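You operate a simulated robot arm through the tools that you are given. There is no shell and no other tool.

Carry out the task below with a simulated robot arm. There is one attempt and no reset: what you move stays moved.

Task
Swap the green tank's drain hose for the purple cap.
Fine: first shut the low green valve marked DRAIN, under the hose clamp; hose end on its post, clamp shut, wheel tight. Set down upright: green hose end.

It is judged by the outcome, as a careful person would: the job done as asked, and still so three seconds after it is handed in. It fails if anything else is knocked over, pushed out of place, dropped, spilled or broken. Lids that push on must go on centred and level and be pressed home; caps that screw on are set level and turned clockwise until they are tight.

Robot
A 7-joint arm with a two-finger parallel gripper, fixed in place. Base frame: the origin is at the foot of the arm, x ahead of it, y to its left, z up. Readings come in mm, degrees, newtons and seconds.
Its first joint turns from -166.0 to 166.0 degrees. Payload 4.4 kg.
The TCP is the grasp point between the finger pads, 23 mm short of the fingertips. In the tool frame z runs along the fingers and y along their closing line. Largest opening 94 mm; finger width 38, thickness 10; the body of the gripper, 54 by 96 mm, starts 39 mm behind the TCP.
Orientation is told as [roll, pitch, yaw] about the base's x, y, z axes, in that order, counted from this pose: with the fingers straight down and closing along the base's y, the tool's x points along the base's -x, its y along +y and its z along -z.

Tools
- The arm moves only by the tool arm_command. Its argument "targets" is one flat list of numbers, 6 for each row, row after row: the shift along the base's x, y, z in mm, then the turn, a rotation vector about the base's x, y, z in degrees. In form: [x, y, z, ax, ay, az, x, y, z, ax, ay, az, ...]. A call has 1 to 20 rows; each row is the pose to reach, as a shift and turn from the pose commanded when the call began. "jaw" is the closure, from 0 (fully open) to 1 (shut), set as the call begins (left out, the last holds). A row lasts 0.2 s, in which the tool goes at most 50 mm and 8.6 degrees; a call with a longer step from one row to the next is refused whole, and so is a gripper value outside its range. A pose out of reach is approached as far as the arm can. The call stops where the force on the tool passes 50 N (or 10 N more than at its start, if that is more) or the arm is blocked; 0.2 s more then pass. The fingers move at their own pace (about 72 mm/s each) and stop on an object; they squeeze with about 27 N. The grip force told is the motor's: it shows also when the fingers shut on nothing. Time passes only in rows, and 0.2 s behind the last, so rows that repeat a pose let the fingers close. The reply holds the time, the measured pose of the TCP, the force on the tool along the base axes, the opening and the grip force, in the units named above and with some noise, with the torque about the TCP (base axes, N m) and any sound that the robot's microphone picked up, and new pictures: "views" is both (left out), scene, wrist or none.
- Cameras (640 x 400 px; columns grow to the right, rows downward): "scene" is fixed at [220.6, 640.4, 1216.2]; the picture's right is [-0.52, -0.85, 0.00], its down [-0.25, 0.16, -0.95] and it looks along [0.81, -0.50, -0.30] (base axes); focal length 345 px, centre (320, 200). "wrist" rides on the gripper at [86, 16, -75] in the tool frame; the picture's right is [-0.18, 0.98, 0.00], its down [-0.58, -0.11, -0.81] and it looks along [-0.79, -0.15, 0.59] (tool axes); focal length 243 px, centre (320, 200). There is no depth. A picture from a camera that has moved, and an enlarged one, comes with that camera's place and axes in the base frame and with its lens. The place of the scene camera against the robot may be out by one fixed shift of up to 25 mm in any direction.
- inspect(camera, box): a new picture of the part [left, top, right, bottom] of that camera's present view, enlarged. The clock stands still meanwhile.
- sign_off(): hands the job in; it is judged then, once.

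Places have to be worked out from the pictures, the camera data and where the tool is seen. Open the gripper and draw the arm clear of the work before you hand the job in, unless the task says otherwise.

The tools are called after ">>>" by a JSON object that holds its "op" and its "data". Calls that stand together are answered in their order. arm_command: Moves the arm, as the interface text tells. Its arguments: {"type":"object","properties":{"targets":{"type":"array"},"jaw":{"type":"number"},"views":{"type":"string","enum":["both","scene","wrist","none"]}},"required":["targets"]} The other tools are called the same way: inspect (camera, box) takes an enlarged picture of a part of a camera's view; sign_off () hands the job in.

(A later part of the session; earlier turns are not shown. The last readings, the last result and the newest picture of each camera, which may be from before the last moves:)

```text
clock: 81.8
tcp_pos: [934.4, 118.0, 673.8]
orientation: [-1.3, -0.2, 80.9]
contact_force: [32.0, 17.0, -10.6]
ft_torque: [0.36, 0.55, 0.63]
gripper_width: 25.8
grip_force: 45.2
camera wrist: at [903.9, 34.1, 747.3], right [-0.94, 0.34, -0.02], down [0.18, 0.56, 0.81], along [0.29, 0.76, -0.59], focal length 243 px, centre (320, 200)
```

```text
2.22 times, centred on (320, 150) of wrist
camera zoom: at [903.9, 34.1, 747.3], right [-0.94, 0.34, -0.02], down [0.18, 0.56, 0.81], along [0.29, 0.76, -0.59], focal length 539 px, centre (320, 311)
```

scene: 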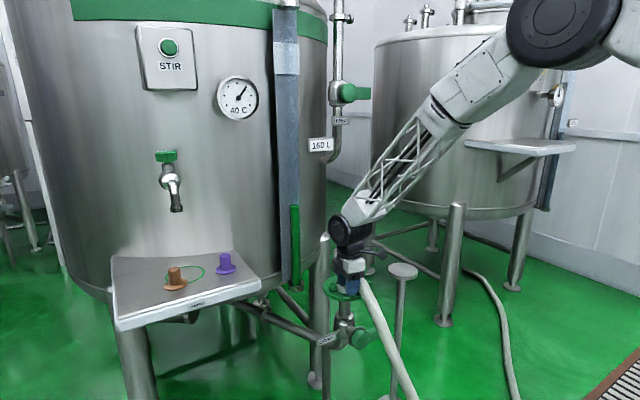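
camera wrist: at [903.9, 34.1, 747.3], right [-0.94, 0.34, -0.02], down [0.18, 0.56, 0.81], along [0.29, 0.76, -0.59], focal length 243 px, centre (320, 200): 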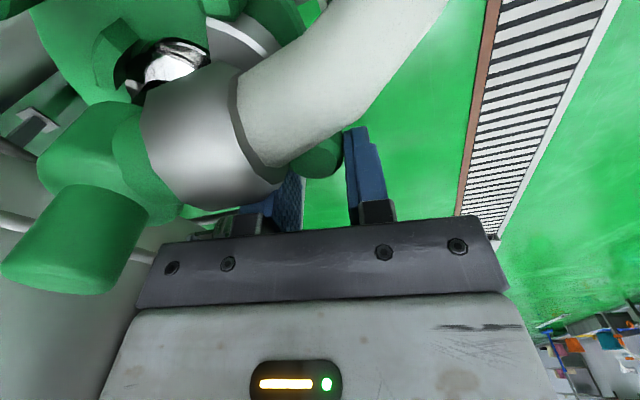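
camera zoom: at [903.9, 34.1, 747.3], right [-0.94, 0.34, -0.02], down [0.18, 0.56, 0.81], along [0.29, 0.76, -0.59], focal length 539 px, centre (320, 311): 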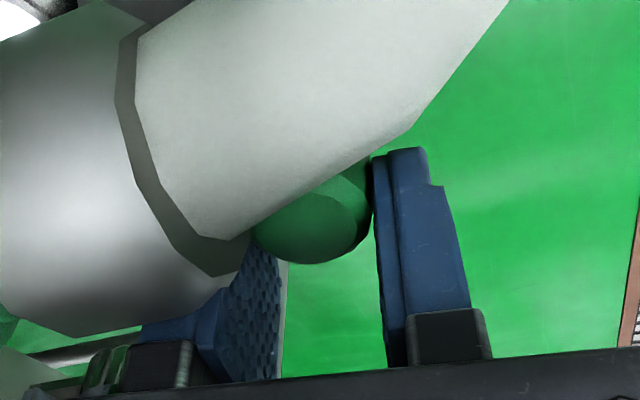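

Gripped at 25.8 mm on the handle's head. I'll swing it further along its arc toward +y.

>>> {"op": "arm_command", "data": {"targets": [-0.5, 4, 0, 0, 0, 0, -1.8, 8, 0, 0, 0, 0, -3.2, 12, 0, 0, 0, 0, -4.5, 16, 0, 0, 0, 0, -5.5, 20, 0, 0, 0, 0], "jaw": 1, "views": "wrist"}}

>>> {"op": "inspect", "data": {"camera": "scene", "box": [305, 235, 395, 305]}}

```text
clock: 83.0
tcp_pos: [928.9, 136.6, 673.9]
orientation: [-1.2, -0.2, 80.7]
contact_force: [42.4, 5.0, -6.5]
ft_torque: [0.35, 0.4, 0.57]
gripper_width: 25.2
grip_force: 45.1
camera wrist: at [897.9, 53.3, 747.1], right [-0.94, 0.34, -0.02], down [0.18, 0.56, 0.81], along [0.29, 0.76, -0.59], focal length 243 px, centre (320, 200)
```

wrist: 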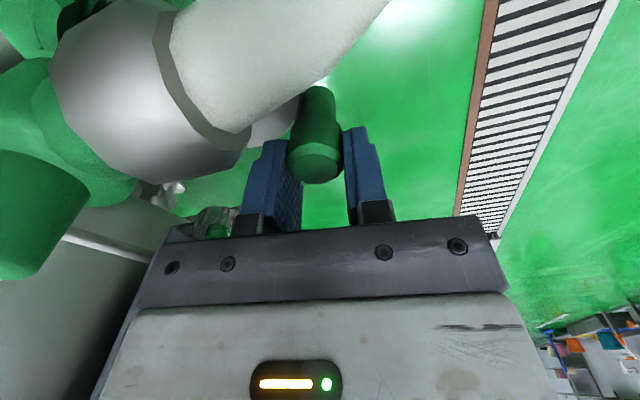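

```text
5.71 times, centred on (350, 270) of scene
camera zoom: at [220.6, 640.4, 1216.2], right [-0.52, -0.85, 0.0], down [-0.25, 0.16, -0.95], along [0.81, -0.5, -0.3], focal length 1969 px, centre (149, -200)
```

zoom: 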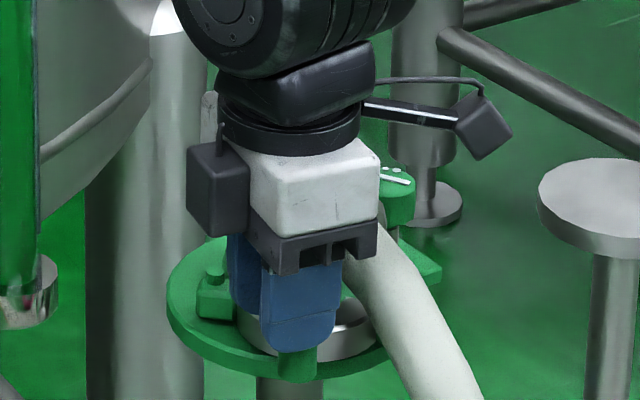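

The handle is held and moving; a 42 N pull toward +x says the arc is tighter. I'll correct and continue.

>>> {"op": "arm_command", "data": {"targets": [1.8, 2, 0, 0, 0, 0, 1.7, 6, 0, 0, 0, 0, 1.7, 11, 0, 0, 0, 0, 2.3, 17, 0, 0, 0, 0, 3.3, 22.8, 0, 0, 0, 0], "jaw": 1, "views": "none"}}

```text
clock: 84.2
tcp_pos: [931.7, 159.7, 672.6]
orientation: [-1.1, -0.1, 80.8]
contact_force: [30.8, -15.6, -3.9]
ft_torque: [0.22, 0.53, -0.15]
gripper_width: 25.8
grip_force: 44.8
```

Continuing the swing with a little more +x correction.

>>> {"op": "arm_command", "data": {"targets": [1.8, 2.5, 0, 0, 0, 0, 3.2, 6.5, 0, 0, 0, 0, 5, 11, 0, 0, 0, 0, 7.5, 15.5, 0, 0, 0, 0, 10.5, 20, 0, 0, 0, 0], "jaw": 1, "views": "both"}}

>>> {"op": "inspect", "data": {"camera": "scene", "box": [305, 235, 395, 305]}}

```text
clock: 85.4
tcp_pos: [939.9, 180.6, 673.3]
orientation: [-0.9, -0.1, 80.8]
contact_force: [-9.8, 5.9, 11.1]
ft_torque: [0.34, 0.72, -0.22]
gripper_width: 24.9
grip_force: 44.9
camera wrist: at [909.7, 97.2, 746.3], right [-0.94, 0.34, -0.02], down [0.19, 0.56, 0.81], along [0.28, 0.76, -0.59], focal length 243 px, centre (320, 200)
```

scene: 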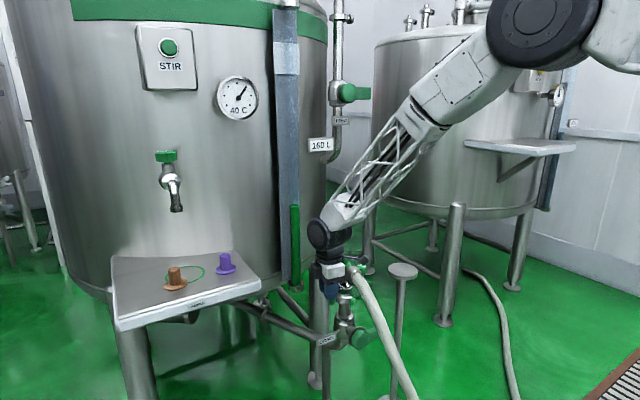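
wrist: 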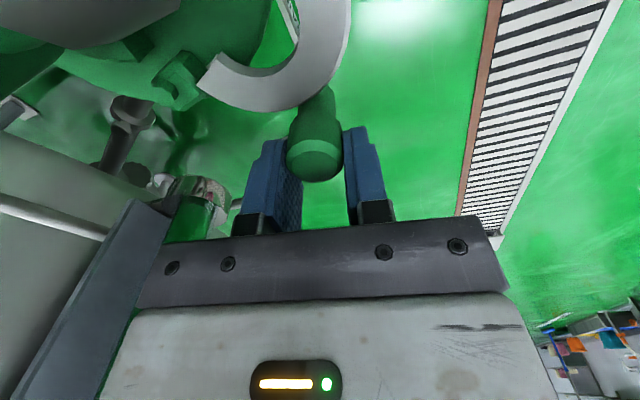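

```text
5.71 times, centred on (350, 270) of scene
camera zoom: at [220.6, 640.4, 1216.2], right [-0.52, -0.85, 0.0], down [-0.25, 0.16, -0.95], along [0.81, -0.5, -0.3], focal length 1969 px, centre (149, -200)
```

zoom: 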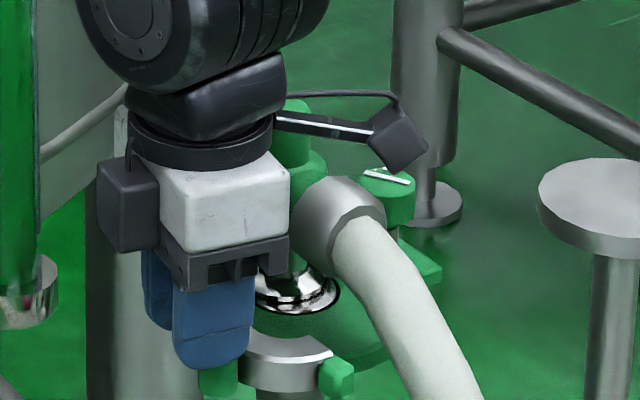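

The clamp is swung wide open, about 80°, exposing the flange. I'll release the handle and rise straight up.

>>> {"op": "arm_command", "data": {"targets": [0, 0, 0, 0, 0, 0, 0, 0, 1, 0, 0, 0, 0, 0, 40, 0, 0, 0, 0, 0, 80, 0, 0, 0, 0, 0, 120, 0, 0, 0], "jaw": 0.4, "views": "none"}}

>>> {"op": "arm_command", "data": {"targets": [15, -25, 5, 1, 0, 0, 30, -50, 10, 1, 0, 0, 45, -75, 12, 1, 0, 0, 60, -100, 12, 1, 0, 0], "jaw": 0.4, "views": "both"}}

>>> {"op": "inspect", "data": {"camera": "scene", "box": [305, 235, 395, 305]}}

>>> {"op": "inspect", "data": {"camera": "wrist", "box": [160, 0, 440, 220]}}

```text
clock: 86.6
tcp_pos: [941.7, 179.2, 792.0]
orientation: [-1.0, -0.1, 80.9]
contact_force: [-0.7, 0.4, -1.4]
ft_torque: [-0.01, -0.01, -0.02]
gripper_width: 56.7
grip_force: 0.1
```

```text
clock: 87.6
tcp_pos: [1002.4, 79.8, 803.8]
orientation: [-0.9, -1.1, 80.8]
contact_force: [-0.1, -0.3, 0.7]
ft_torque: [0.06, 0.0, 0.0]
gripper_width: 56.2
grip_force: 0.0
camera wrist: at [971.2, -4.4, 876.3], right [-0.94, 0.34, -0.01], down [0.19, 0.54, 0.82], along [0.28, 0.77, -0.57], focal length 243 px, centre (320, 200)
```

scene: 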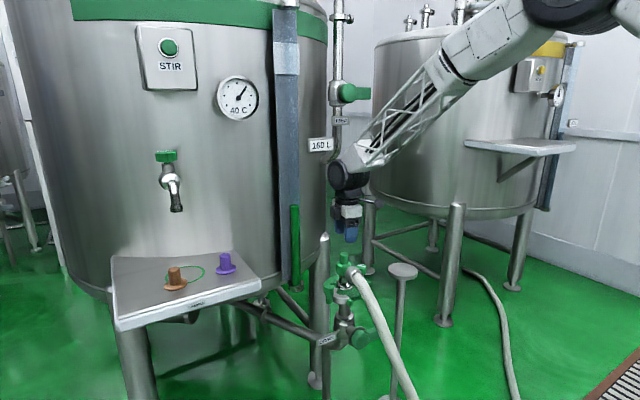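
wrist: 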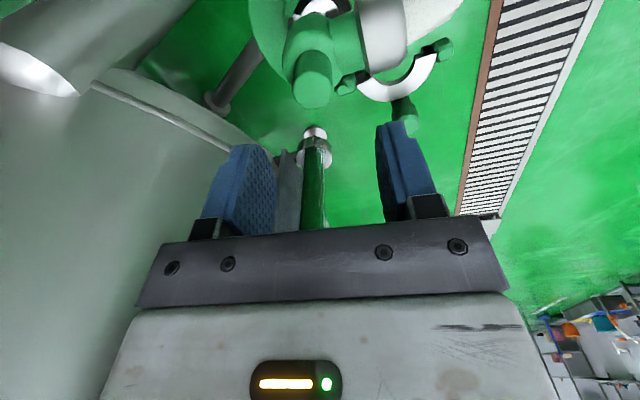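

```text
5.71 times, centred on (350, 270) of scene
camera zoom: at [220.6, 640.4, 1216.2], right [-0.52, -0.85, 0.0], down [-0.25, 0.16, -0.95], along [0.81, -0.5, -0.3], focal length 1969 px, centre (149, -200)
```

zoom: 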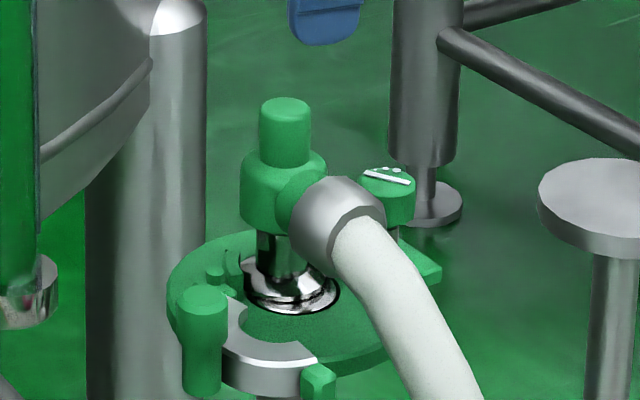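

```text
1.82 times, centred on (300, 110) of wrist
camera zoom: at [971.2, -4.4, 876.3], right [-0.94, 0.34, -0.01], down [0.19, 0.54, 0.82], along [0.28, 0.77, -0.57], focal length 441 px, centre (356, 364)
```

zoom: 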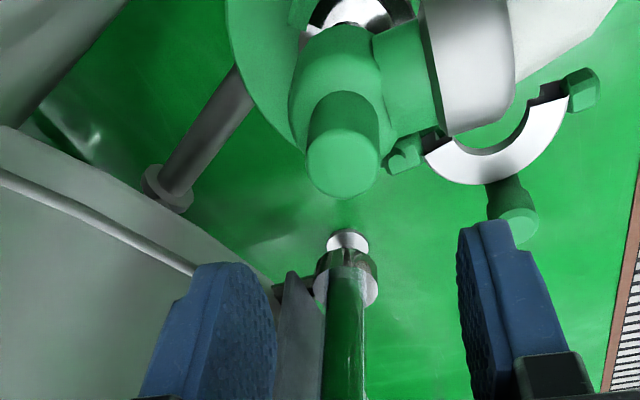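

The clamp is fully aside and the knob centre is near (1005, 77.5). I'll level the tool and lower over the knob.

>>> {"op": "arm_command", "data": {"targets": [1.3, -1.2, -15, -0.47, 0.54, 0, 2.6, -2.3, -30, -0.94, 1.07, 0, 2.6, -2.3, -45, -0.94, 1.07, 0], "jaw": 0.4, "views": "wrist"}}

>>> {"op": "inspect", "data": {"camera": "wrist", "box": [200, 20, 440, 230]}}

```text
clock: 88.4
tcp_pos: [1004.3, 78.5, 760.1]
orientation: [-0.2, 0.0, 80.7]
contact_force: [-0.5, 0.7, 0.6]
ft_torque: [0.02, -0.03, -0.01]
gripper_width: 56.4
grip_force: 0.1
camera wrist: at [975.3, -5.6, 833.9], right [-0.94, 0.34, 0.0], down [0.2, 0.56, 0.81], along [0.27, 0.76, -0.59], focal length 243 px, centre (320, 200)
```

wrist: 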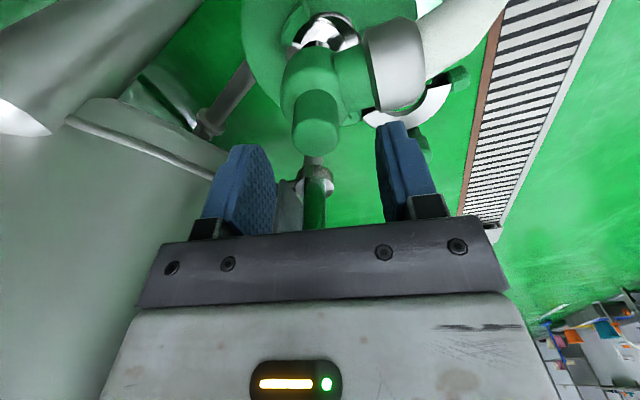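

```text
1.90 times, centred on (320, 125) of wrist
camera zoom: at [975.3, -5.6, 833.9], right [-0.94, 0.34, 0.0], down [0.2, 0.56, 0.81], along [0.27, 0.76, -0.59], focal length 462 px, centre (320, 343)
```

zoom: 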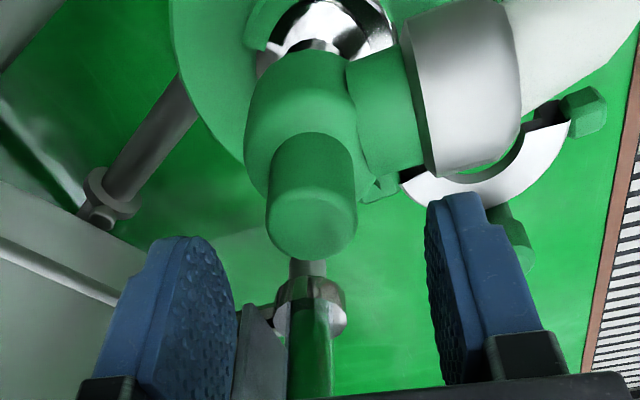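

The knob sits about 2–3 mm further +x than the finger centre. I'll shift and lower to grip height.

>>> {"op": "arm_command", "data": {"targets": [2.5, -1, -10, 0, 0, 0, 2.5, -1, -20, 0, 0, 0, 2.5, -1, -30, 0, 0, 0, 2.5, -1, -33, 0, 0, 0], "jaw": 0.4, "views": "wrist"}}

>>> {"op": "inspect", "data": {"camera": "scene", "box": [305, 225, 395, 305]}}

>>> {"op": "inspect", "data": {"camera": "wrist", "box": [200, 60, 440, 240]}}

```text
clock: 89.4
tcp_pos: [1007.1, 75.6, 727.2]
orientation: [0.0, -0.1, 80.7]
contact_force: [-0.6, -0.1, 0.1]
ft_torque: [0.04, 0.04, 0.03]
gripper_width: 56.2
grip_force: 0.0
camera wrist: at [977.3, -7.3, 800.8], right [-0.94, 0.34, 0.0], down [0.2, 0.56, 0.81], along [0.27, 0.76, -0.59], focal length 243 px, centre (320, 200)
```

wrist: 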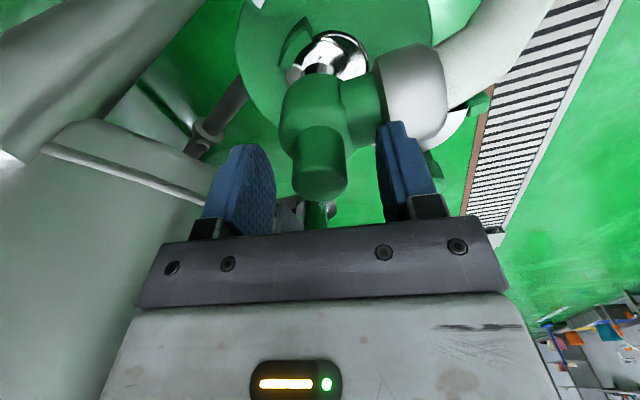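

```text
5.00 times, centred on (350, 265) of scene
camera zoom: at [220.6, 640.4, 1216.2], right [-0.52, -0.85, 0.0], down [-0.25, 0.16, -0.95], along [0.81, -0.5, -0.3], focal length 1723 px, centre (170, -125)
```

zoom: 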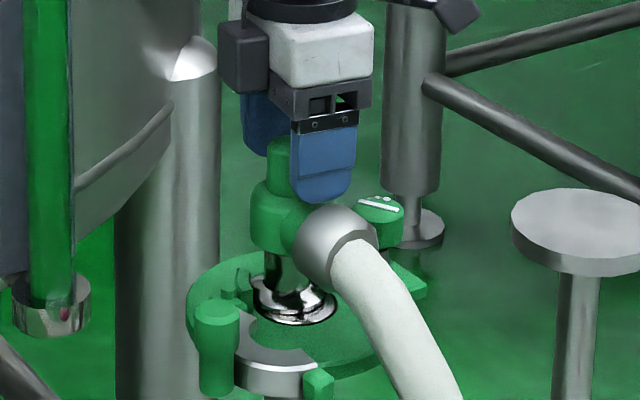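

```text
2.22 times, centred on (320, 150) of wrist
camera zoom: at [977.3, -7.3, 800.8], right [-0.94, 0.34, 0.0], down [0.2, 0.56, 0.81], along [0.27, 0.76, -0.59], focal length 539 px, centre (320, 311)
```

zoom: 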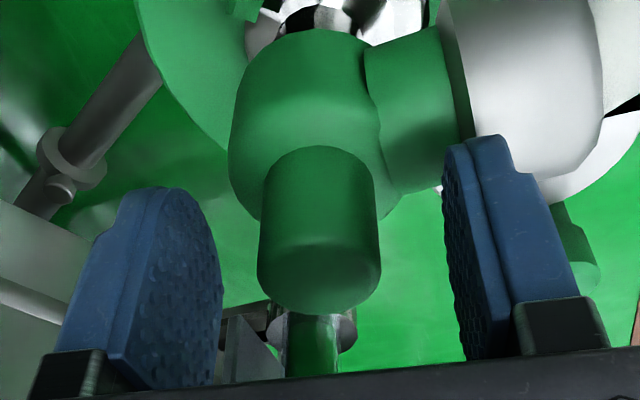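

Well centred. I'll close on the knob.

>>> {"op": "arm_command", "data": {"targets": [0.8, -0.2, -1, 0, 0, 0, 0.8, -0.2, -1, 0, 0, 0, 0.8, -0.2, -1, 0, 0, 0, 0.8, -0.2, -1, 0, 0, 0], "jaw": 1, "views": "wrist"}}

```text
clock: 90.4
tcp_pos: [1006.6, 76.3, 725.5]
orientation: [0.0, 0.0, 80.7]
contact_force: [1.1, 0.6, 0.7]
ft_torque: [0.06, -0.04, -0.06]
gripper_width: 26.9
grip_force: 27.5
camera wrist: at [978.0, -7.4, 799.7], right [-0.94, 0.34, 0.0], down [0.2, 0.56, 0.81], along [0.27, 0.76, -0.59], focal length 243 px, centre (320, 200)
```

wrist: 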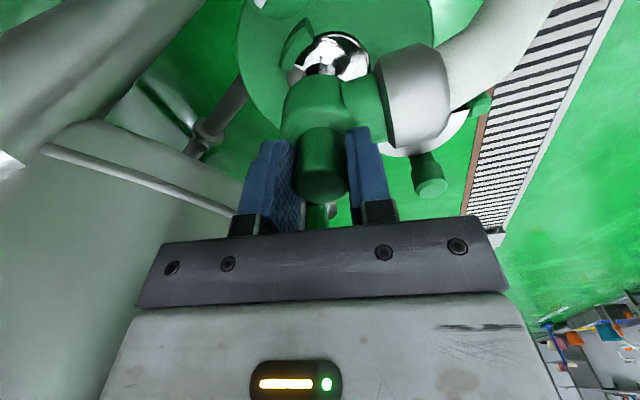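

Gripped at 26.9 mm with no side load. I'll lift straight up slowly.

>>> {"op": "arm_command", "data": {"targets": [0, 0, 4, 0, 0, 0, 0, 0, 8, 0, 0, 0, 0, 0, 14, 0, 0, 0, 0, 0, 22, 0, 0, 0, 0, 0, 30, 0, 0, 0], "jaw": 1, "views": "both"}}

>>> {"op": "inspect", "data": {"camera": "scene", "box": [305, 225, 395, 305]}}

```text
clock: 91.6
tcp_pos: [1006.4, 76.3, 754.4]
orientation: [0.1, 0.0, 80.8]
contact_force: [-0.2, 0.4, -2.4]
ft_torque: [0.02, 0.03, 0.01]
gripper_width: 27.1
grip_force: 26.7
camera wrist: at [977.8, -7.5, 829.7], right [-0.94, 0.34, 0.0], down [0.2, 0.56, 0.81], along [0.27, 0.76, -0.59], focal length 243 px, centre (320, 200)
```

scene: 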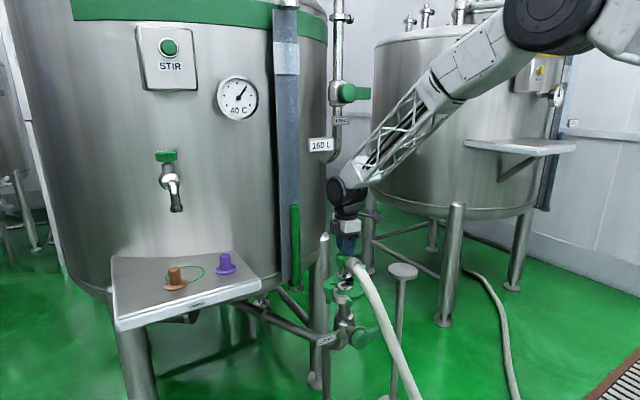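
wrist: 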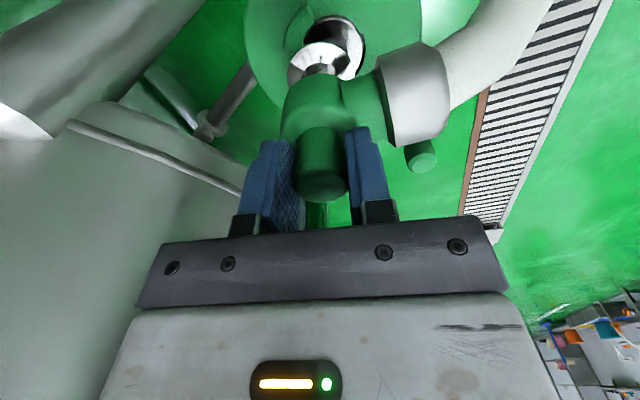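

```text
5.00 times, centred on (350, 265) of scene
camera zoom: at [220.6, 640.4, 1216.2], right [-0.52, -0.85, 0.0], down [-0.25, 0.16, -0.95], along [0.81, -0.5, -0.3], focal length 1723 px, centre (170, -125)
```

zoom: 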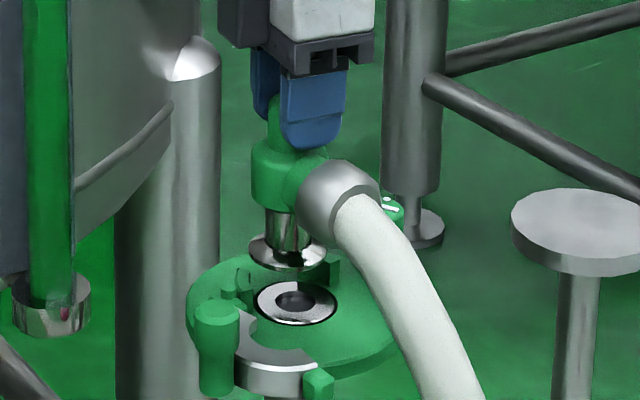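

The hose end is off, level, and weighs only about 2.4 N; the ferrule and its gasket are exposed. I'll raise it and carry it toward the post at a moderate pace.

>>> {"op": "arm_command", "data": {"targets": [0, 0, 20, 0, 0, 0, 0, 0, 40, 0, 0, 0, -4, -24, 42, 0, 0, 0, -8, -48, 42, 0, 0, 0, -12, -72, 42, 0, 0, 0, -16, -96, 42, 0, 0, 0, -20, -120, 42, 0, 0, 0, -24, -144, 42, 0, 0, 0, -28, -168, 42, 0, 0, 0, -32, -192, 42, 0, 0, 0, -35, -215, 42, 0, 0, 0], "jaw": 1, "views": "both"}}

>>> {"op": "inspect", "data": {"camera": "wrist", "box": [180, 0, 440, 200]}}

>>> {"op": "inspect", "data": {"camera": "scene", "box": [340, 200, 460, 300]}}

```text
clock: 94.0
tcp_pos: [972.1, -139.3, 797.8]
orientation: [0.1, -0.1, 80.8]
contact_force: [0.8, 0.2, -2.7]
ft_torque: [0.0, -0.01, -0.01]
gripper_width: 26.9
grip_force: 27.4
camera wrist: at [942.6, -222.1, 872.2], right [-0.94, 0.34, 0.0], down [0.2, 0.56, 0.81], along [0.27, 0.76, -0.59], focal length 243 px, centre (320, 200)
```

scene: 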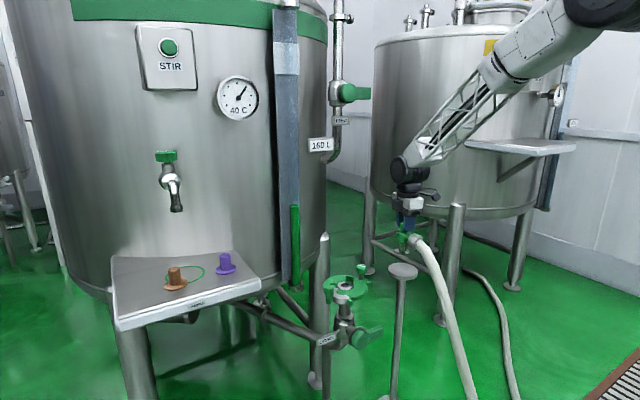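
wrist: 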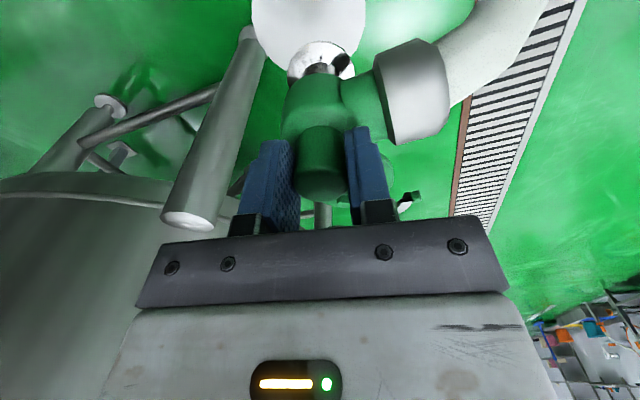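

```text
2.00 times, centred on (310, 100) of wrist
camera zoom: at [942.6, -222.1, 872.2], right [-0.94, 0.34, 0.0], down [0.2, 0.56, 0.81], along [0.27, 0.76, -0.59], focal length 485 px, centre (340, 400)
```

zoom: 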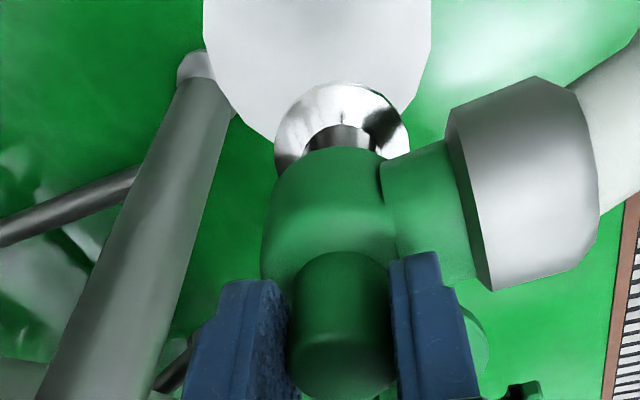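

```text
4.00 times, centred on (400, 250) of scene
camera zoom: at [220.6, 640.4, 1216.2], right [-0.52, -0.85, 0.0], down [-0.25, 0.16, -0.95], along [0.81, -0.5, -0.3], focal length 1378 px, centre (0, 0)
```

zoom: 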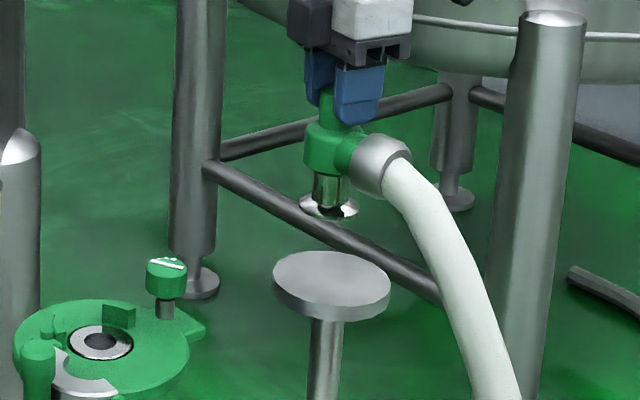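

The hose end hangs straight above the post area; combining both views puts the post's centre near (977, -153) with its top around z≈620–630. I'll shift over it and lower part way for another look.

>>> {"op": "arm_command", "data": {"targets": [2, -6, -10, 0, 0, 0, 5, -13, -25, 0, 0, 0, 5, -13, -45, 0, 0, 0], "jaw": 1, "views": "both"}}

>>> {"op": "inspect", "data": {"camera": "wrist", "box": [180, 0, 440, 200]}}

>>> {"op": "inspect", "data": {"camera": "scene", "box": [360, 220, 450, 300]}}

```text
clock: 94.8
tcp_pos: [977.6, -152.9, 751.8]
orientation: [-0.1, 0.0, 80.7]
contact_force: [0.1, 0.8, -1.8]
ft_torque: [0.02, 0.02, 0.0]
gripper_width: 26.6
grip_force: 27.4
camera wrist: at [947.7, -235.8, 826.7], right [-0.94, 0.34, 0.0], down [0.2, 0.56, 0.81], along [0.27, 0.76, -0.59], focal length 243 px, centre (320, 200)
```

scene: 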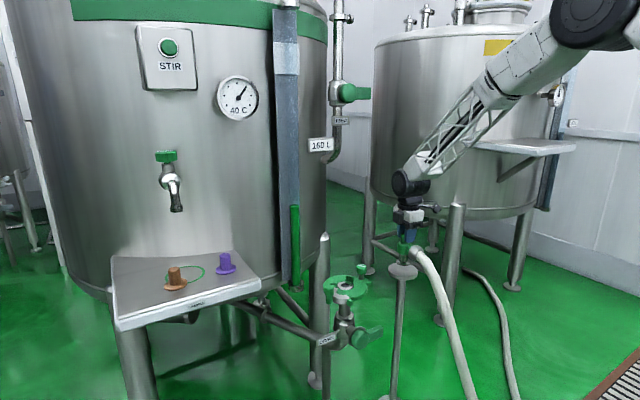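
wrist: 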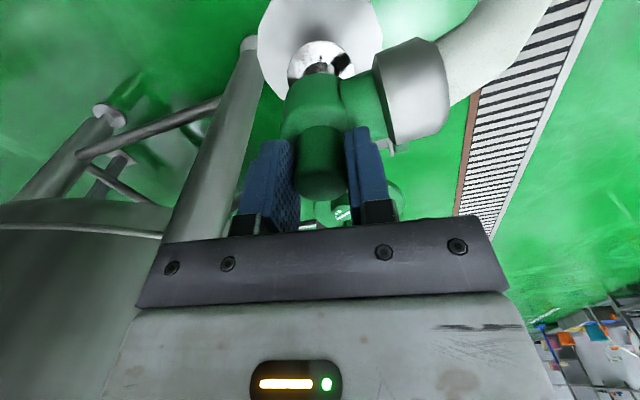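

```text
2.00 times, centred on (310, 100) of wrist
camera zoom: at [947.7, -235.8, 826.7], right [-0.94, 0.34, 0.0], down [0.2, 0.56, 0.81], along [0.27, 0.76, -0.59], focal length 485 px, centre (340, 400)
```

zoom: 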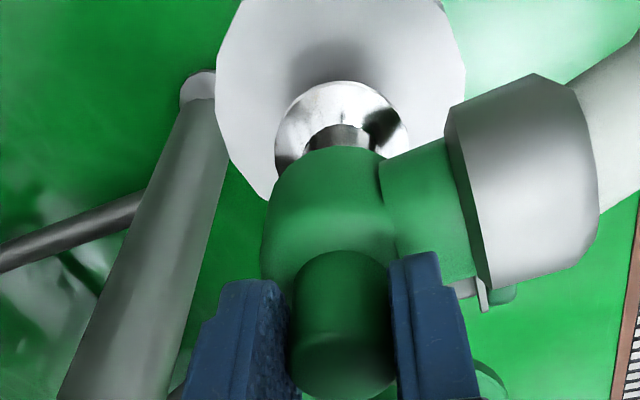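

```text
5.00 times, centred on (405, 260) of scene
camera zoom: at [220.6, 640.4, 1216.2], right [-0.52, -0.85, 0.0], down [-0.25, 0.16, -0.95], along [0.81, -0.5, -0.3], focal length 1723 px, centre (-105, -100)
```

zoom: 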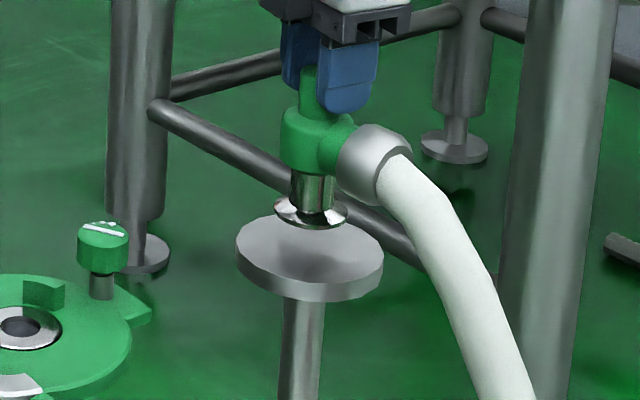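

The flange is centred over the post's disc in both views. I'll lower in steps toward contact.

>>> {"op": "arm_command", "data": {"targets": [0, 0, -6, 0, 0, 0, 0, 0, -12, 0, 0, 0, 0, 0, -17, 0, 0, 0, 0, 0, -21, 0, 0, 0, 0, 0, -24, 0, 0, 0], "jaw": 1, "views": "both"}}

>>> {"op": "inspect", "data": {"camera": "scene", "box": [370, 235, 440, 285]}}

```text
clock: 96.0
tcp_pos: [976.8, -152.2, 728.6]
orientation: [0.0, -0.1, 80.9]
contact_force: [0.2, 0.4, -2.9]
ft_torque: [-0.01, -0.02, 0.03]
gripper_width: 26.8
grip_force: 27.1
camera wrist: at [947.2, -235.2, 802.8], right [-0.94, 0.34, 0.0], down [0.2, 0.56, 0.81], along [0.27, 0.76, -0.59], focal length 243 px, centre (320, 200)
```

scene: 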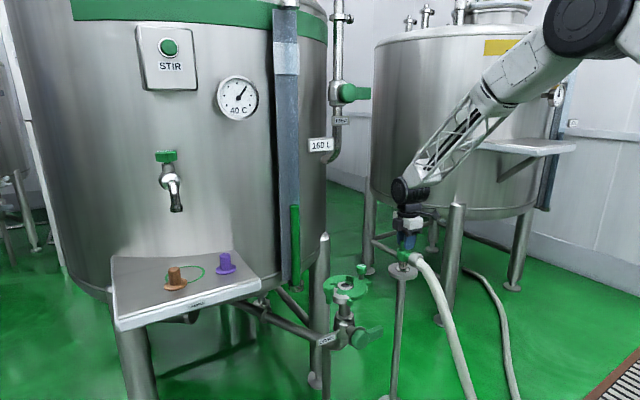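
wrist: 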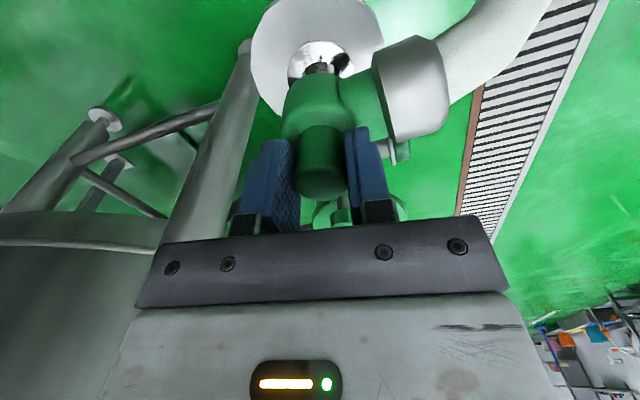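

```text
8.00 times, centred on (405, 260) of scene
camera zoom: at [220.6, 640.4, 1216.2], right [-0.52, -0.85, 0.0], down [-0.25, 0.16, -0.95], along [0.81, -0.5, -0.3], focal length 2757 px, centre (-360, -280)
```

zoom: 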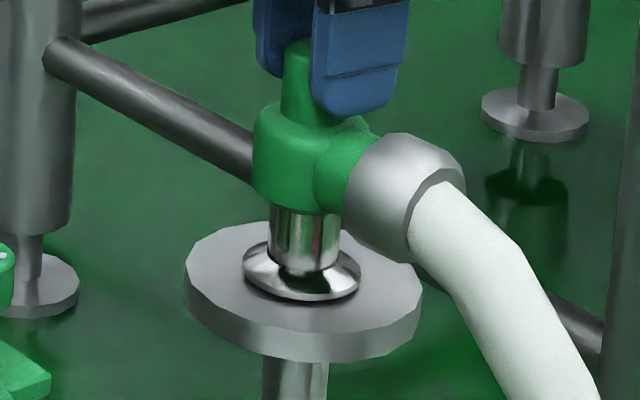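

The flange looks just above the post disc and centred. I'll lower in 1 mm steps until I feel contact.

>>> {"op": "arm_command", "data": {"targets": [0, 0, -1, 0, 0, 0, 0, 0, -2, 0, 0, 0, 0, 0, -3, 0, 0, 0, 0, 0, -4, 0, 0, 0], "jaw": 1, "views": "none"}}

```text
clock: 97.0
tcp_pos: [978.2, -153.1, 727.0]
orientation: [-0.2, 0.0, 80.8]
contact_force: [-5.1, -0.2, 23.5]
ft_torque: [0.03, 0.11, -0.15]
gripper_width: 26.9
grip_force: 27.0
```

Contact at TCP z≈727 with 23 N down. I'll ease off 1 mm, then open the fingers just slightly, staying around the knob in case it tips.

>>> {"op": "arm_command", "data": {"targets": [0, 0, 1.5, 0, 0, 0, 0, 0, 1.5, 0, 0, 0], "jaw": 1, "views": "none"}}

>>> {"op": "arm_command", "data": {"targets": [0, 0, 0, 0, 0, 0, 0, 0, 0, 0, 0, 0, 0, 0, 0, 0, 0, 0, 0, 0, 0, 0, 0, 0], "jaw": 0.66, "views": "both"}}

>>> {"op": "inspect", "data": {"camera": "scene", "box": [370, 235, 440, 285]}}

>>> {"op": "inspect", "data": {"camera": "wrist", "box": [200, 0, 440, 220]}}

```text
clock: 97.6
tcp_pos: [977.7, -151.2, 726.1]
orientation: [-0.2, -0.1, 80.7]
contact_force: [5.7, -1.1, 15.3]
ft_torque: [0.14, -0.28, -0.09]
gripper_width: 26.9
grip_force: 26.6
```

```text
clock: 98.6
tcp_pos: [976.9, -152.8, 725.9]
orientation: [0.1, 0.0, 80.9]
contact_force: [0.0, 0.1, -0.2]
ft_torque: [0.01, -0.02, -0.02]
gripper_width: 32.4
grip_force: 0.1
camera wrist: at [947.2, -235.4, 800.0], right [-0.94, 0.34, 0.0], down [0.2, 0.56, 0.81], along [0.27, 0.76, -0.59], focal length 243 px, centre (320, 200)
```

scene: 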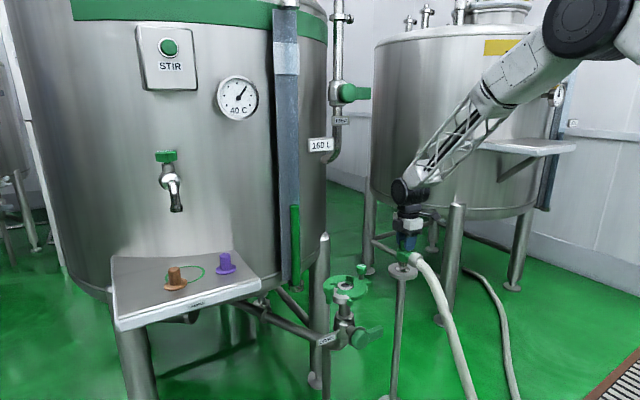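
wrist: 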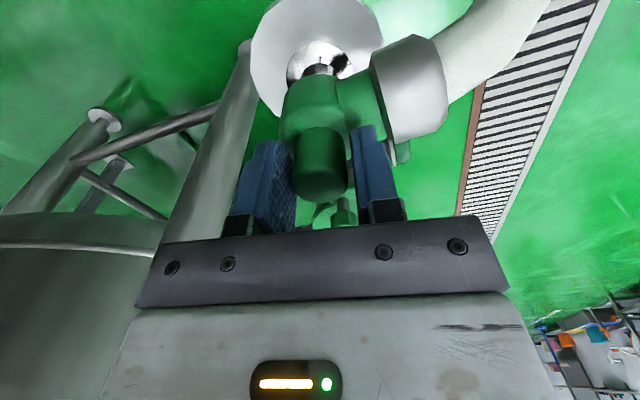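

```text
8.00 times, centred on (405, 260) of scene
camera zoom: at [220.6, 640.4, 1216.2], right [-0.52, -0.85, 0.0], down [-0.25, 0.16, -0.95], along [0.81, -0.5, -0.3], focal length 2757 px, centre (-360, -280)
```

zoom: 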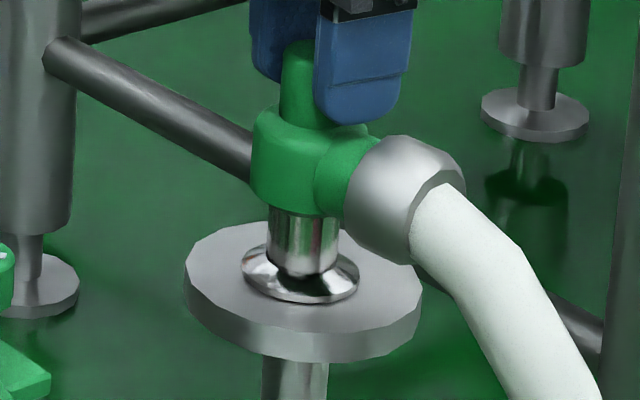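

```text
1.82 times, centred on (320, 110) of wrist
camera zoom: at [947.2, -235.4, 800.0], right [-0.94, 0.34, 0.0], down [0.2, 0.56, 0.81], along [0.27, 0.76, -0.59], focal length 441 px, centre (320, 364)
```

zoom: 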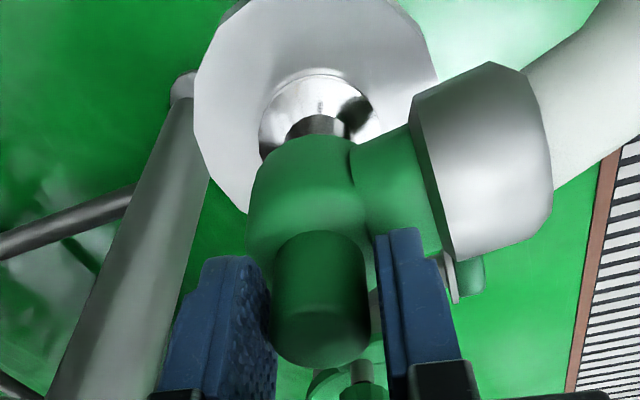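

The hose end stands upright and steady on its post. I'll open the fingers and rise clear.

>>> {"op": "arm_command", "data": {"targets": [0, 0, 0, 0, 0, 0, 0, 0, 15, 0, 0, 0, 0, 0, 50, 0, 0, 0, 0, 0, 90, 0, 0, 0, 0, 0, 125, 0, 0, 0], "jaw": 0.35, "views": "none"}}

>>> {"op": "inspect", "data": {"camera": "scene", "box": [330, 230, 450, 330]}}

```text
clock: 99.8
tcp_pos: [976.2, -152.2, 851.2]
orientation: [0.1, 0.0, 80.8]
contact_force: [-0.2, -0.2, -1.1]
ft_torque: [-0.01, 0.0, -0.01]
gripper_width: 61.2
grip_force: 0.1
```

```text
4.00 times, centred on (390, 280) of scene
camera zoom: at [220.6, 640.4, 1216.2], right [-0.52, -0.85, 0.0], down [-0.25, 0.16, -0.95], along [0.81, -0.5, -0.3], focal length 1378 px, centre (40, -120)
```

zoom: 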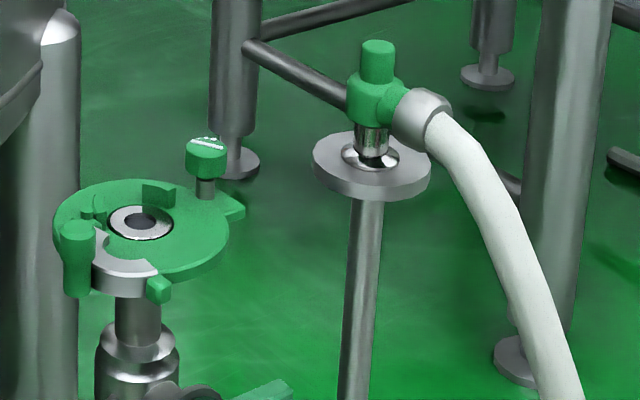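

The hose end stands well on its post. Now I'll swing over to the shelf side at a safe height, yawing toward the purple cap.

>>> {"op": "arm_command", "data": {"targets": [-8, 36, 6, 0, 0, -4.8, -16, 72, 12, 0, 0, -9.6, -24, 110, 18, 0, 0, -14.4, -32, 148, 24, 0, 0, -19.2, -40, 186, 30, 0, 0, -24, -48, 224, 36, 0, 0, -28.8, -56, 262, 40, 0, 0, -33.6, -62, 300, 44, 0, 0, -38.4, -68, 338, 47, 0, 0, -43.2, -72, 376, 49, 0, 0, -48, -75, 414, 49, 0, 0, -52.8, -76, 452, 49, 0, 0, -57.8], "jaw": 0.35, "views": "both"}}

```text
clock: 102.4
tcp_pos: [901.1, 299.5, 900.7]
orientation: [-0.1, -0.1, 22.9]
contact_force: [-0.3, -0.6, 0.7]
ft_torque: [-0.02, -0.01, -0.02]
gripper_width: 61.0
grip_force: 0.1
camera wrist: at [816.3, 280.8, 974.4], right [-0.21, 0.98, 0.0], down [0.58, 0.13, 0.81], along [0.79, 0.17, -0.59], focal length 243 px, centre (320, 200)
```

scene: 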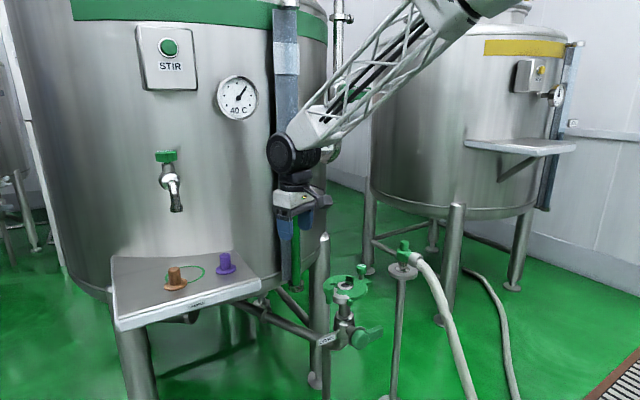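
wrist: 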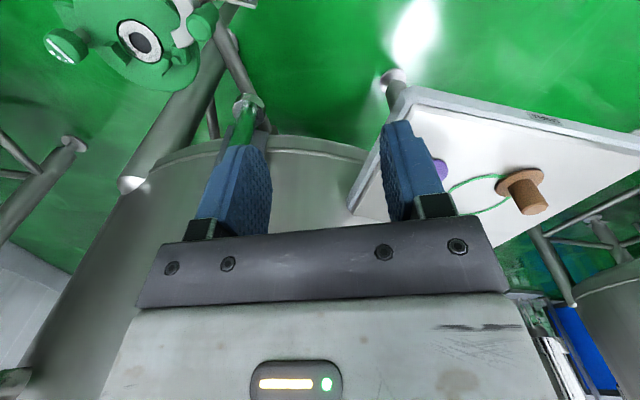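

The caps are in view; purple is partly behind a finger, near (975, 444, 790). I'll move closer along the shelf to see it plainly.

>>> {"op": "arm_command", "data": {"targets": [12, 38, 0, 0, 0, 0, 24, 76, 0, 0, 0, 0, 34, 112, 0, 0, 0, 0], "jaw": 0.35, "views": "both"}}

>>> {"op": "inspect", "data": {"camera": "wrist", "box": [220, 20, 460, 220]}}

```text
clock: 103.2
tcp_pos: [935.1, 411.7, 899.6]
orientation: [0.0, 0.0, 23.0]
contact_force: [0.3, -0.3, 0.1]
ft_torque: [0.0, -0.01, -0.01]
gripper_width: 61.1
grip_force: 0.0
camera wrist: at [850.7, 393.4, 974.2], right [-0.21, 0.98, 0.0], down [0.58, 0.13, 0.81], along [0.79, 0.17, -0.59], focal length 243 px, centre (320, 200)
```

scene: 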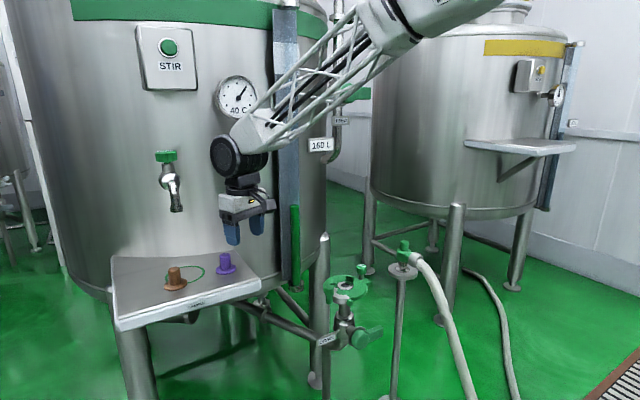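
wrist: 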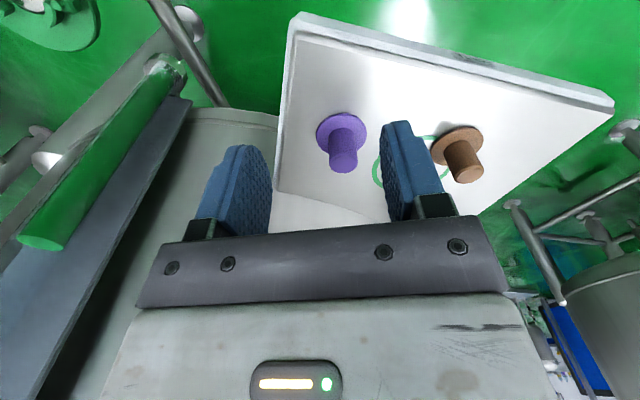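

```text
2.00 times, centred on (340, 120) of wrist
camera zoom: at [850.7, 393.4, 974.2], right [-0.21, 0.98, 0.0], down [0.58, 0.13, 0.81], along [0.79, 0.17, -0.59], focal length 485 px, centre (280, 360)
```

zoom: 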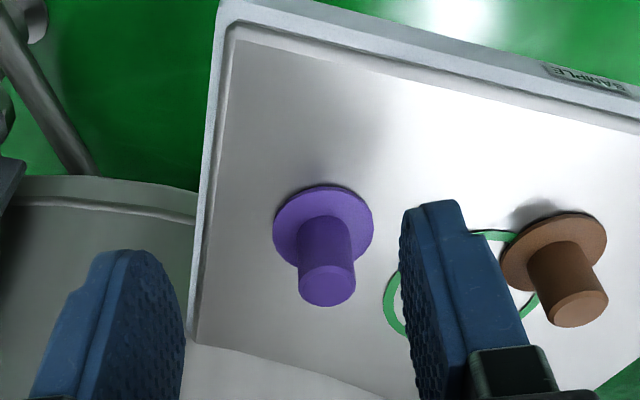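

Purple cap is clear: its flange is near (986, 442), roughly z≈796. I'll extend over it, checking reach.

>>> {"op": "arm_command", "data": {"targets": [25, 15, 0, 0, 0, 0, 50, 30, 0, 0, 0, 0], "jaw": 0.35, "views": "both"}}

>>> {"op": "inspect", "data": {"camera": "wrist", "box": [200, 0, 440, 200]}}

```text
clock: 103.8
tcp_pos: [985.5, 441.4, 899.7]
orientation: [0.1, 0.0, 23.0]
contact_force: [0.3, -0.2, -0.4]
ft_torque: [-0.01, -0.01, 0.03]
gripper_width: 61.0
grip_force: 0.0
camera wrist: at [900.3, 422.6, 973.6], right [-0.21, 0.98, 0.0], down [0.58, 0.13, 0.81], along [0.79, 0.17, -0.59], focal length 243 px, centre (320, 200)
```

scene: 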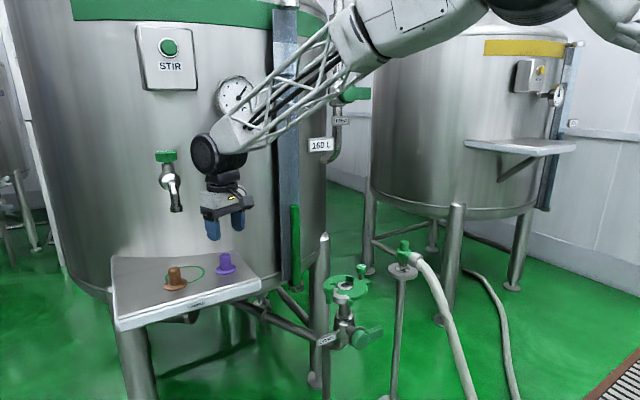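
wrist: 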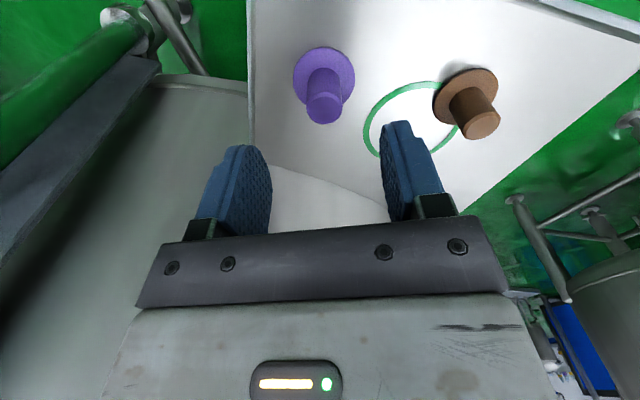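

```text
2.00 times, centred on (320, 100) of wrist
camera zoom: at [900.3, 422.6, 973.6], right [-0.21, 0.98, 0.0], down [0.58, 0.13, 0.81], along [0.79, 0.17, -0.59], focal length 485 px, centre (320, 400)
```

zoom: 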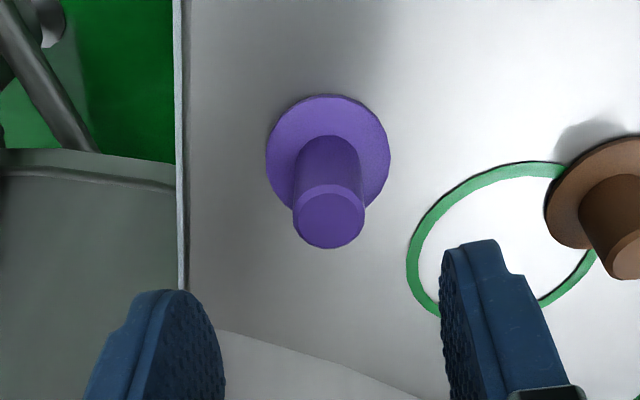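

Reach is fine. Two views fix the cap at (989, 444) with flange top z≈792 and knob top z≈831. I'll centre over it and lower.

>>> {"op": "arm_command", "data": {"targets": [2, 1.3, -20, 0, 0, 0, 4, 2.6, -40, 0, 0, 0, 4, 2.6, -55, 0, 0, 0], "jaw": 0.35, "views": "wrist"}}

>>> {"op": "inspect", "data": {"camera": "wrist", "box": [200, 40, 440, 240]}}

```text
clock: 104.6
tcp_pos: [990.1, 444.8, 845.6]
orientation: [0.0, -0.2, 23.0]
contact_force: [-0.8, 0.3, 0.0]
ft_torque: [0.01, -0.02, -0.02]
gripper_width: 61.2
grip_force: 0.0
camera wrist: at [903.8, 425.2, 919.5], right [-0.21, 0.98, 0.0], down [0.58, 0.13, 0.81], along [0.79, 0.17, -0.59], focal length 243 px, centre (320, 200)
```

wrist: 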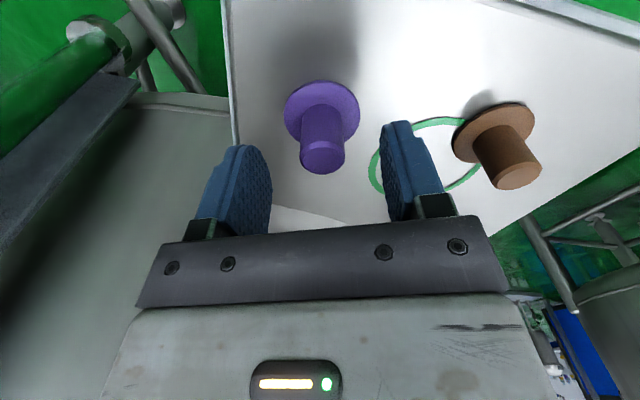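

```text
2.00 times, centred on (320, 140) of wrist
camera zoom: at [903.8, 425.2, 919.5], right [-0.21, 0.98, 0.0], down [0.58, 0.13, 0.81], along [0.79, 0.17, -0.59], focal length 485 px, centre (320, 320)
```

zoom: 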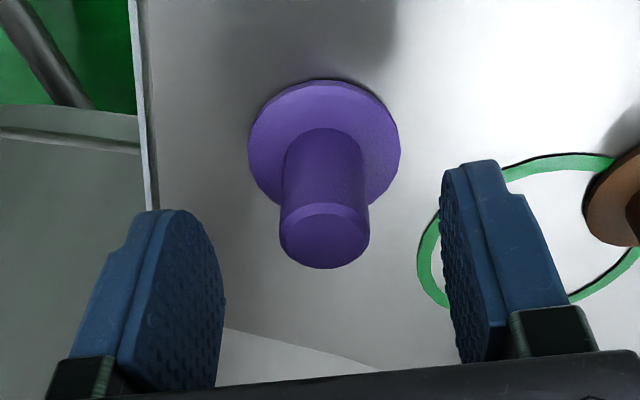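

Centred between the fingers. I'll lower to grip height, tips just above the cap's flange, then close.

>>> {"op": "arm_command", "data": {"targets": [-1.5, -0.6, -10, 0, 0, 0, -1.5, -0.6, -18, 0, 0, 0, -1.5, -0.6, -22.5, 0, 0, 0], "jaw": 0.35, "views": "none"}}

>>> {"op": "arm_command", "data": {"targets": [0, 0, 0, 0, 0, 0, 0, 0, 0, 0, 0, 0, 0, 0, 0, 0, 0, 0, 0, 0, 0, 0, 0, 0], "jaw": 1, "views": "wrist"}}

>>> {"op": "inspect", "data": {"camera": "wrist", "box": [200, 40, 440, 240]}}

```text
clock: 105.4
tcp_pos: [988.3, 444.1, 821.2]
orientation: [0.0, 0.0, 23.0]
contact_force: [0.0, 1.0, -0.4]
ft_torque: [0.0, 0.01, -0.02]
gripper_width: 61.2
grip_force: 0.0
```

```text
clock: 106.4
tcp_pos: [987.7, 443.7, 822.1]
orientation: [0.0, 0.1, 23.0]
contact_force: [0.6, 0.2, 0.9]
ft_torque: [0.02, -0.02, 0.0]
gripper_width: 24.9
grip_force: 27.1
camera wrist: at [902.4, 424.8, 897.1], right [-0.21, 0.98, 0.0], down [0.58, 0.13, 0.81], along [0.79, 0.17, -0.59], focal length 243 px, centre (320, 200)
```

wrist: 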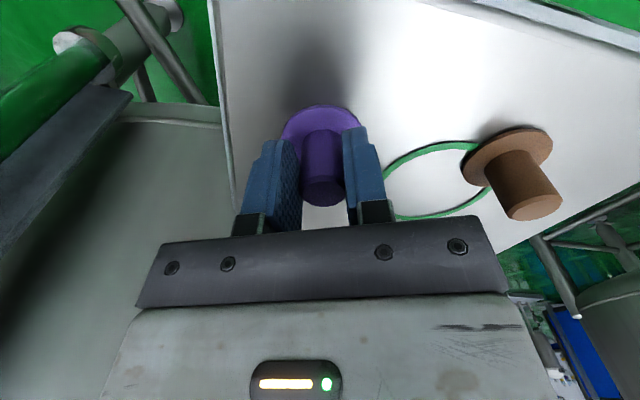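

```text
2.00 times, centred on (320, 140) of wrist
camera zoom: at [902.4, 424.8, 897.1], right [-0.21, 0.98, 0.0], down [0.58, 0.13, 0.81], along [0.79, 0.17, -0.59], focal length 485 px, centre (320, 320)
```

zoom: 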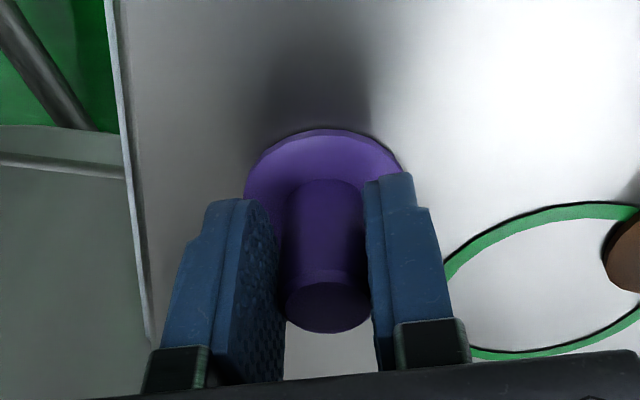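

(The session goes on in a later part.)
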